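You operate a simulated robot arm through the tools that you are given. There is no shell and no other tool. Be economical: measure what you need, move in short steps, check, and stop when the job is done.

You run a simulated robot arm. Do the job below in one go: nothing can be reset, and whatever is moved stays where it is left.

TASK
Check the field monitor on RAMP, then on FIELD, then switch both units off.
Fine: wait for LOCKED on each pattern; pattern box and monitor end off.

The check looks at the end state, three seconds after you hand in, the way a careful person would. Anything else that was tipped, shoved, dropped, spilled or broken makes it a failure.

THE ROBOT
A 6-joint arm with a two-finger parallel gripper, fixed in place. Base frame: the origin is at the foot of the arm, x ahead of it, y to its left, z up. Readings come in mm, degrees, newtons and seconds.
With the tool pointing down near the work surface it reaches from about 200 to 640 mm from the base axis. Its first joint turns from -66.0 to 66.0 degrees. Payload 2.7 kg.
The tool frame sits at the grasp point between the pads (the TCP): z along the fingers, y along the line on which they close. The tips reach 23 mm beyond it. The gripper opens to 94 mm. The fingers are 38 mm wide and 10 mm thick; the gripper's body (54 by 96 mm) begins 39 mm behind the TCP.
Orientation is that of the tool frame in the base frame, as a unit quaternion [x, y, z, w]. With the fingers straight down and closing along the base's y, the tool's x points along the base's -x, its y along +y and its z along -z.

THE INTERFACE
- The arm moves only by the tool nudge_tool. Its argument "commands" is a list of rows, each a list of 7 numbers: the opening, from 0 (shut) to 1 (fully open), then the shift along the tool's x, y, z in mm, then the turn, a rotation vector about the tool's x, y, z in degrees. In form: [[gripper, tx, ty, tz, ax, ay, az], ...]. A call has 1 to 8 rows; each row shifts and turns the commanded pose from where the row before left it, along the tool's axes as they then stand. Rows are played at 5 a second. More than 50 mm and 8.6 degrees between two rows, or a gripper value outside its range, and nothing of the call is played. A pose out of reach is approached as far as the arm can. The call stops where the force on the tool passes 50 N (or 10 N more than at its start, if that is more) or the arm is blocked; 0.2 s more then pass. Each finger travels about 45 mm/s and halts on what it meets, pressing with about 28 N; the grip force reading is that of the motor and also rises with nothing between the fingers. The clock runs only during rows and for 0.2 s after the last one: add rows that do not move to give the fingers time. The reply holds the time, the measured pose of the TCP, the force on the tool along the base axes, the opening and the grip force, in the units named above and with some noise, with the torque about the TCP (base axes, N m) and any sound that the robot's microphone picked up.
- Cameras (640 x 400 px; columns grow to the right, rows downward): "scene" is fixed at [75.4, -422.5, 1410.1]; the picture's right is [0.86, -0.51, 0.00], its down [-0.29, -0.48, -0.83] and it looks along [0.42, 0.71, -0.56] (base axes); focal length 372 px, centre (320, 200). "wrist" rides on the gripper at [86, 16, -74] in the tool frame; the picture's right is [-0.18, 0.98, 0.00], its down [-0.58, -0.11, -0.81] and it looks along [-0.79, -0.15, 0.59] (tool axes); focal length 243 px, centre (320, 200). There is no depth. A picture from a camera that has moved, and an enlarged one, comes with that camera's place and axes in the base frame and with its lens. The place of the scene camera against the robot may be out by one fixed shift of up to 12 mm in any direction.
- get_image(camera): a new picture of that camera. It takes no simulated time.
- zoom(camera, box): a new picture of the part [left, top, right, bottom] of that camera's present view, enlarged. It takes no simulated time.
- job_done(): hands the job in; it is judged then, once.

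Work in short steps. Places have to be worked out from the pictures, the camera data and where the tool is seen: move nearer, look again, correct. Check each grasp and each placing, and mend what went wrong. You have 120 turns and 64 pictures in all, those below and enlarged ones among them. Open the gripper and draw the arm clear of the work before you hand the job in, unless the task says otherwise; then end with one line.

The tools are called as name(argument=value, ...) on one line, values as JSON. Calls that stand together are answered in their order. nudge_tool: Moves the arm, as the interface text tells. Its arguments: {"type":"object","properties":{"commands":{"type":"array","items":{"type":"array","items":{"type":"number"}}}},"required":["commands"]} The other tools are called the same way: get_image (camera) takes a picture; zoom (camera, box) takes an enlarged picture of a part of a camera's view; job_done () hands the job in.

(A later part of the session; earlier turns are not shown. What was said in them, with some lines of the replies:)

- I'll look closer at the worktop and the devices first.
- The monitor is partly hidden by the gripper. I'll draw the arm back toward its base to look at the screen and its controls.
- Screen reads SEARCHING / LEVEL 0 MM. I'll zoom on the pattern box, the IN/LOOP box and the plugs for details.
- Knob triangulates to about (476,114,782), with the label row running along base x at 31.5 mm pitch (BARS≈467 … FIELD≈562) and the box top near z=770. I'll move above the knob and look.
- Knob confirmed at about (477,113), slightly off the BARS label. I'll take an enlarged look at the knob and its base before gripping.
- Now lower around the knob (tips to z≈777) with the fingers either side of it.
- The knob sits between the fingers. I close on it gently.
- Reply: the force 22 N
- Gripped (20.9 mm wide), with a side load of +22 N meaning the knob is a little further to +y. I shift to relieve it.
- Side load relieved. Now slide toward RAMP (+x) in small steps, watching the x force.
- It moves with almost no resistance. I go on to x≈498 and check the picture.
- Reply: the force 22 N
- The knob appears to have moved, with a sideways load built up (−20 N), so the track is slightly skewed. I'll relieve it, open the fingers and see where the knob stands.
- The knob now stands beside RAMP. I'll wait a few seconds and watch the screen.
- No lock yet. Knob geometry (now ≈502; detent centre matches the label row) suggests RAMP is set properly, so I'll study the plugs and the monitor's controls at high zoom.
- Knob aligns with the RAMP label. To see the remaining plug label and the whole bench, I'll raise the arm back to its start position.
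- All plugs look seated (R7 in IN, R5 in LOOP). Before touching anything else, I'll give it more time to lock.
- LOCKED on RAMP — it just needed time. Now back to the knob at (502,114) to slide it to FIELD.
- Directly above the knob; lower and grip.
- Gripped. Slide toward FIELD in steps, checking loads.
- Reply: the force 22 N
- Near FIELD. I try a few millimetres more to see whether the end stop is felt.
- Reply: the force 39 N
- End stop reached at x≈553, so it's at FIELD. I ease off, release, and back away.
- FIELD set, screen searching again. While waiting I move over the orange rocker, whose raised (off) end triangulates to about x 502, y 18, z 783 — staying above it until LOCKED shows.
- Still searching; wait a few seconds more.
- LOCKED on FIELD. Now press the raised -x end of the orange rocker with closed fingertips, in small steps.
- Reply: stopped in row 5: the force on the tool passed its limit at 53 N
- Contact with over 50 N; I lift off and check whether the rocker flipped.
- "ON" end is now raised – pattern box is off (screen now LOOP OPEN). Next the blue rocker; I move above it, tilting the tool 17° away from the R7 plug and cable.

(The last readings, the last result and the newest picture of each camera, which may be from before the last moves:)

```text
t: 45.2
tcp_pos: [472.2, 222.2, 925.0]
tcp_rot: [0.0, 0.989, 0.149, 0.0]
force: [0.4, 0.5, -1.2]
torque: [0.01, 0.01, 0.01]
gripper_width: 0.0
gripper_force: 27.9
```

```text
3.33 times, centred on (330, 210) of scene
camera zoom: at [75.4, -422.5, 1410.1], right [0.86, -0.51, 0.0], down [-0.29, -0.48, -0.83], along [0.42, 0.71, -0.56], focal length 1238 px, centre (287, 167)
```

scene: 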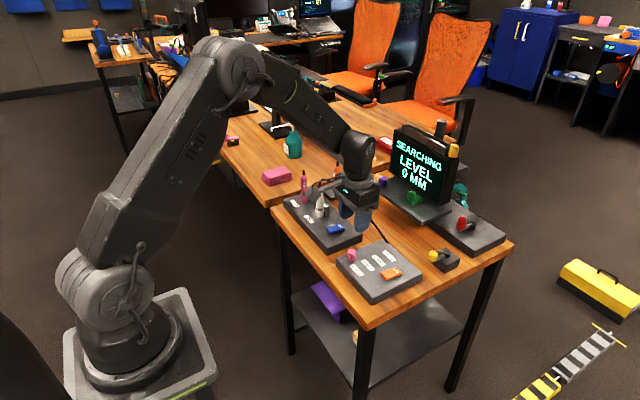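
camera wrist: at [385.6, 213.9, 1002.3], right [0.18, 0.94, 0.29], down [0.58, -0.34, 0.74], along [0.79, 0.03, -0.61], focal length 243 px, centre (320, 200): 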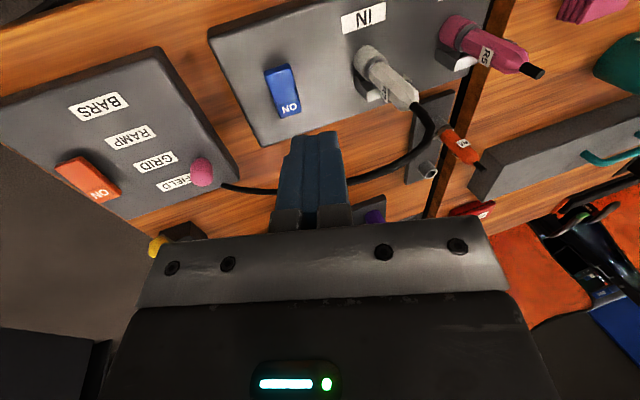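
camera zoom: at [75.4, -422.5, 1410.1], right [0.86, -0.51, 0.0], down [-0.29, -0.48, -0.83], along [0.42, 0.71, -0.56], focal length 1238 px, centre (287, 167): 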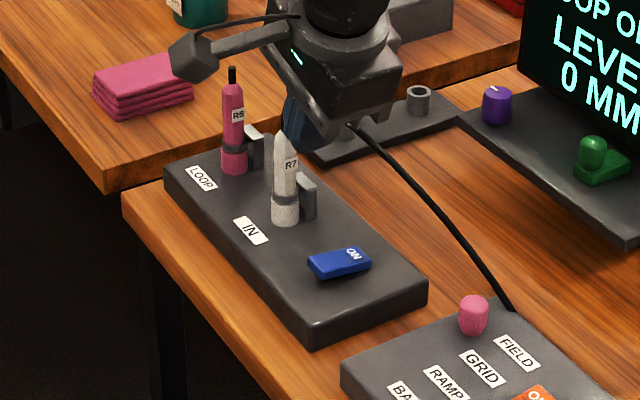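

Blue rocker confirmed: raised end near (480,224), tool already above it. Descend vertically and press.

nudge_tool(commands=[[0, 0, -10.2, 33.5, 0, 0, 0], [0, 0, -10.2, 33.5, 0, 0, 0], [0, 0, -8.8, 28.7, 0, 0, 0], [0, 0, 0, 0, 0, 0, 0]])

zoom(camera="scene", box=[290, 160, 390, 260])

get_image(camera="wrist")

```text
t: 46.2
tcp_pos: [470.7, 221.2, 827.2]
tcp_rot: [0.0, 0.989, 0.148, 0.001]
force: [0.1, -0.2, 0.3]
torque: [0.04, -0.01, 0.02]
gripper_width: 0.0
gripper_force: 28.4
```

```text
4.00 times, centred on (340, 210) of scene
camera zoom: at [75.4, -422.5, 1410.1], right [0.86, -0.51, 0.0], down [-0.29, -0.48, -0.83], along [0.42, 0.71, -0.56], focal length 1486 px, centre (240, 160)
```

zoom: 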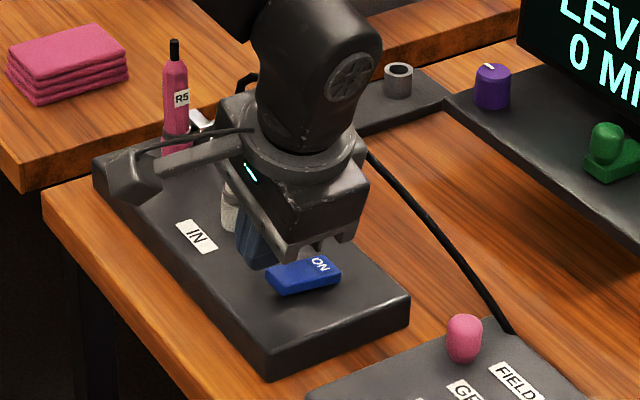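

```text
25 pictures are left
camera wrist: at [385.2, 214.6, 904.0], right [0.18, 0.94, 0.29], down [0.58, -0.34, 0.74], along [0.79, 0.03, -0.61], focal length 243 px, centre (320, 200)
```

wrist: 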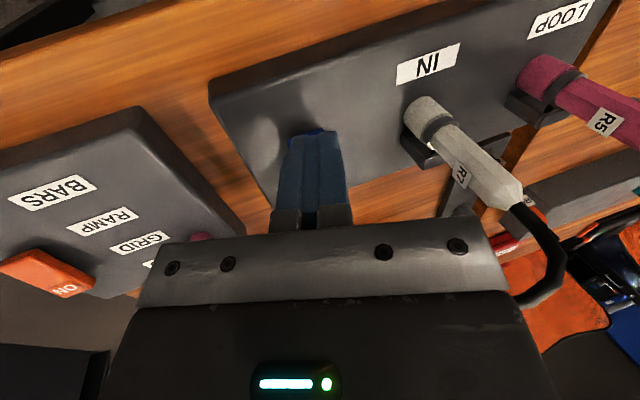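

Clear of plug and cable, fingertips just above the blue rocker's raised end. Continue down in small steps.

nudge_tool(commands=[[0, 0, -2.3, 7.6, 0, 0, 0], [0, 0, -1.5, 4.8, 0, 0, 0], [0, 0, -0.9, 2.9, 0, 0, 0], [0, 0, -0.9, 2.9, 0, 0, 0], [0, 0, -0.6, 1.9, 0, 0, 0], [0, 0, 0, 0, 0, 0, 0]])

zoom(camera="scene", box=[310, 110, 470, 260])

```text
t: 47.6
tcp_pos: [470.9, 222.1, 808.3]
tcp_rot: [-0.001, 0.989, 0.15, 0.002]
force: [-19.8, -7.8, 40.0]
torque: [-0.29, -0.26, -0.2]
gripper_width: 0.2
gripper_force: 28.1
```

```text
2.67 times, centred on (390, 185) of scene
camera zoom: at [74.3, -422.9, 1410.0], right [0.86, -0.51, 0.0], down [-0.29, -0.48, -0.83], along [0.42, 0.71, -0.56], focal length 991 px, centre (133, 240)
```

zoom: 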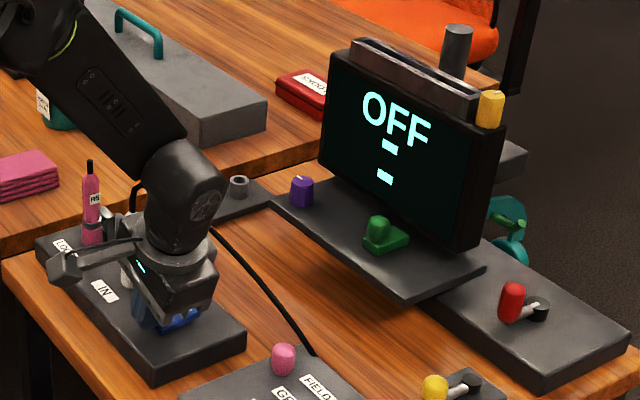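

Screen reads OFF. Lift off vertically, draw back, straighten and open the gripper.

nudge_tool(commands=[[0, 0, 5.8, -19, 0, 0, 0], [0, 0, 11, -36, 0, 0, 0], [0, 0, 11, -36, 0, 0, 0], [0, 20, 11, -36, 0, 0, 0], [0, 20, 0, -30, 8.5, 0, 0], [0.5, 20, -10, -30, 8.5, 0, 0], [1, 30, -30, -20, 0, 0, 0], [1, 30, -30, 0, 0, 0, 0]])

nudge_tool(commands=[[1, 20, -40, 0, 0, 0, 0], [1, 0, -40, 0, 0, 0, 0], [1, 0, -40, 0, 0, 0, 0], [1, 0, 0, 0, 0, 0, 0], [1, 0, 0, 0, 0, 0, 0]])

zoom(camera="scene", box=[280, 110, 500, 310])

zoom(camera="scene", box=[310, 200, 430, 300])

```text
t: 49.4
tcp_pos: [351.1, 137.5, 1016.4]
tcp_rot: [0.001, 1.0, 0.0, 0.0]
force: [0.6, -0.6, -0.8]
torque: [0.05, 0.0, 0.01]
gripper_width: 67.5
gripper_force: 0.0
```

```text
t: 50.6
tcp_pos: [333.3, 19.9, 1016.6]
tcp_rot: [0.0, 1.0, 0.0, 0.0]
force: [0.2, 0.1, 0.2]
torque: [0.02, -0.02, -0.03]
gripper_width: 94.1
gripper_force: 0.1
```

```text
2.00 times, centred on (390, 210) of scene
camera zoom: at [75.4, -422.5, 1410.1], right [0.86, -0.51, 0.0], down [-0.29, -0.48, -0.83], along [0.42, 0.71, -0.56], focal length 743 px, centre (180, 180)
```

zoom: 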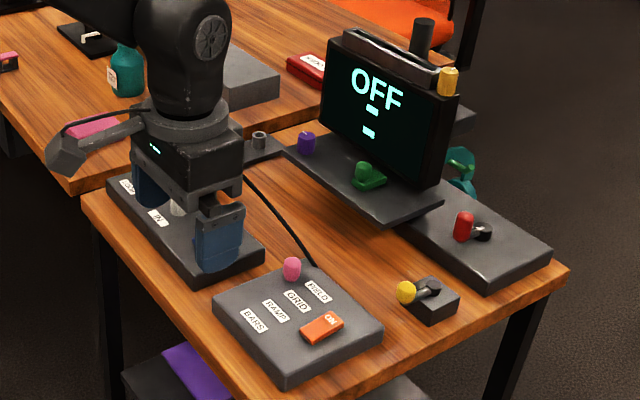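

```text
4.00 times, centred on (370, 250) of scene
camera zoom: at [75.4, -422.5, 1410.1], right [0.86, -0.51, 0.0], down [-0.29, -0.48, -0.83], along [0.42, 0.71, -0.56], focal length 1486 px, centre (120, 0)
```

zoom: 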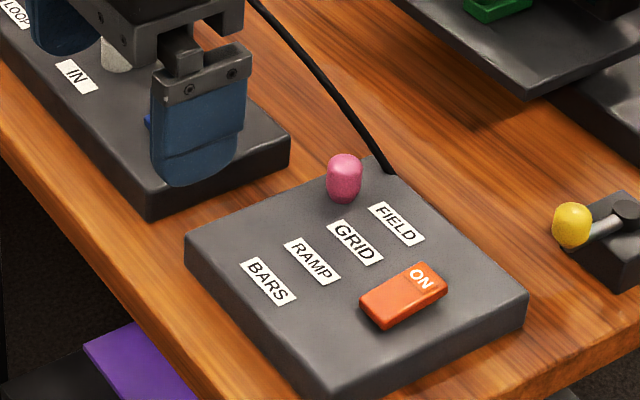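

Both rockers are flipped off, the screen shows OFF, nothing else is disturbed, and the arm is clear with the gripper open. Handing in.

job_done()

```text
The job is handed in.
```

I checked the field monitor on RAMP and then on FIELD, and it showed LOCKED on both. The pattern box and the monitor are now both switched off.
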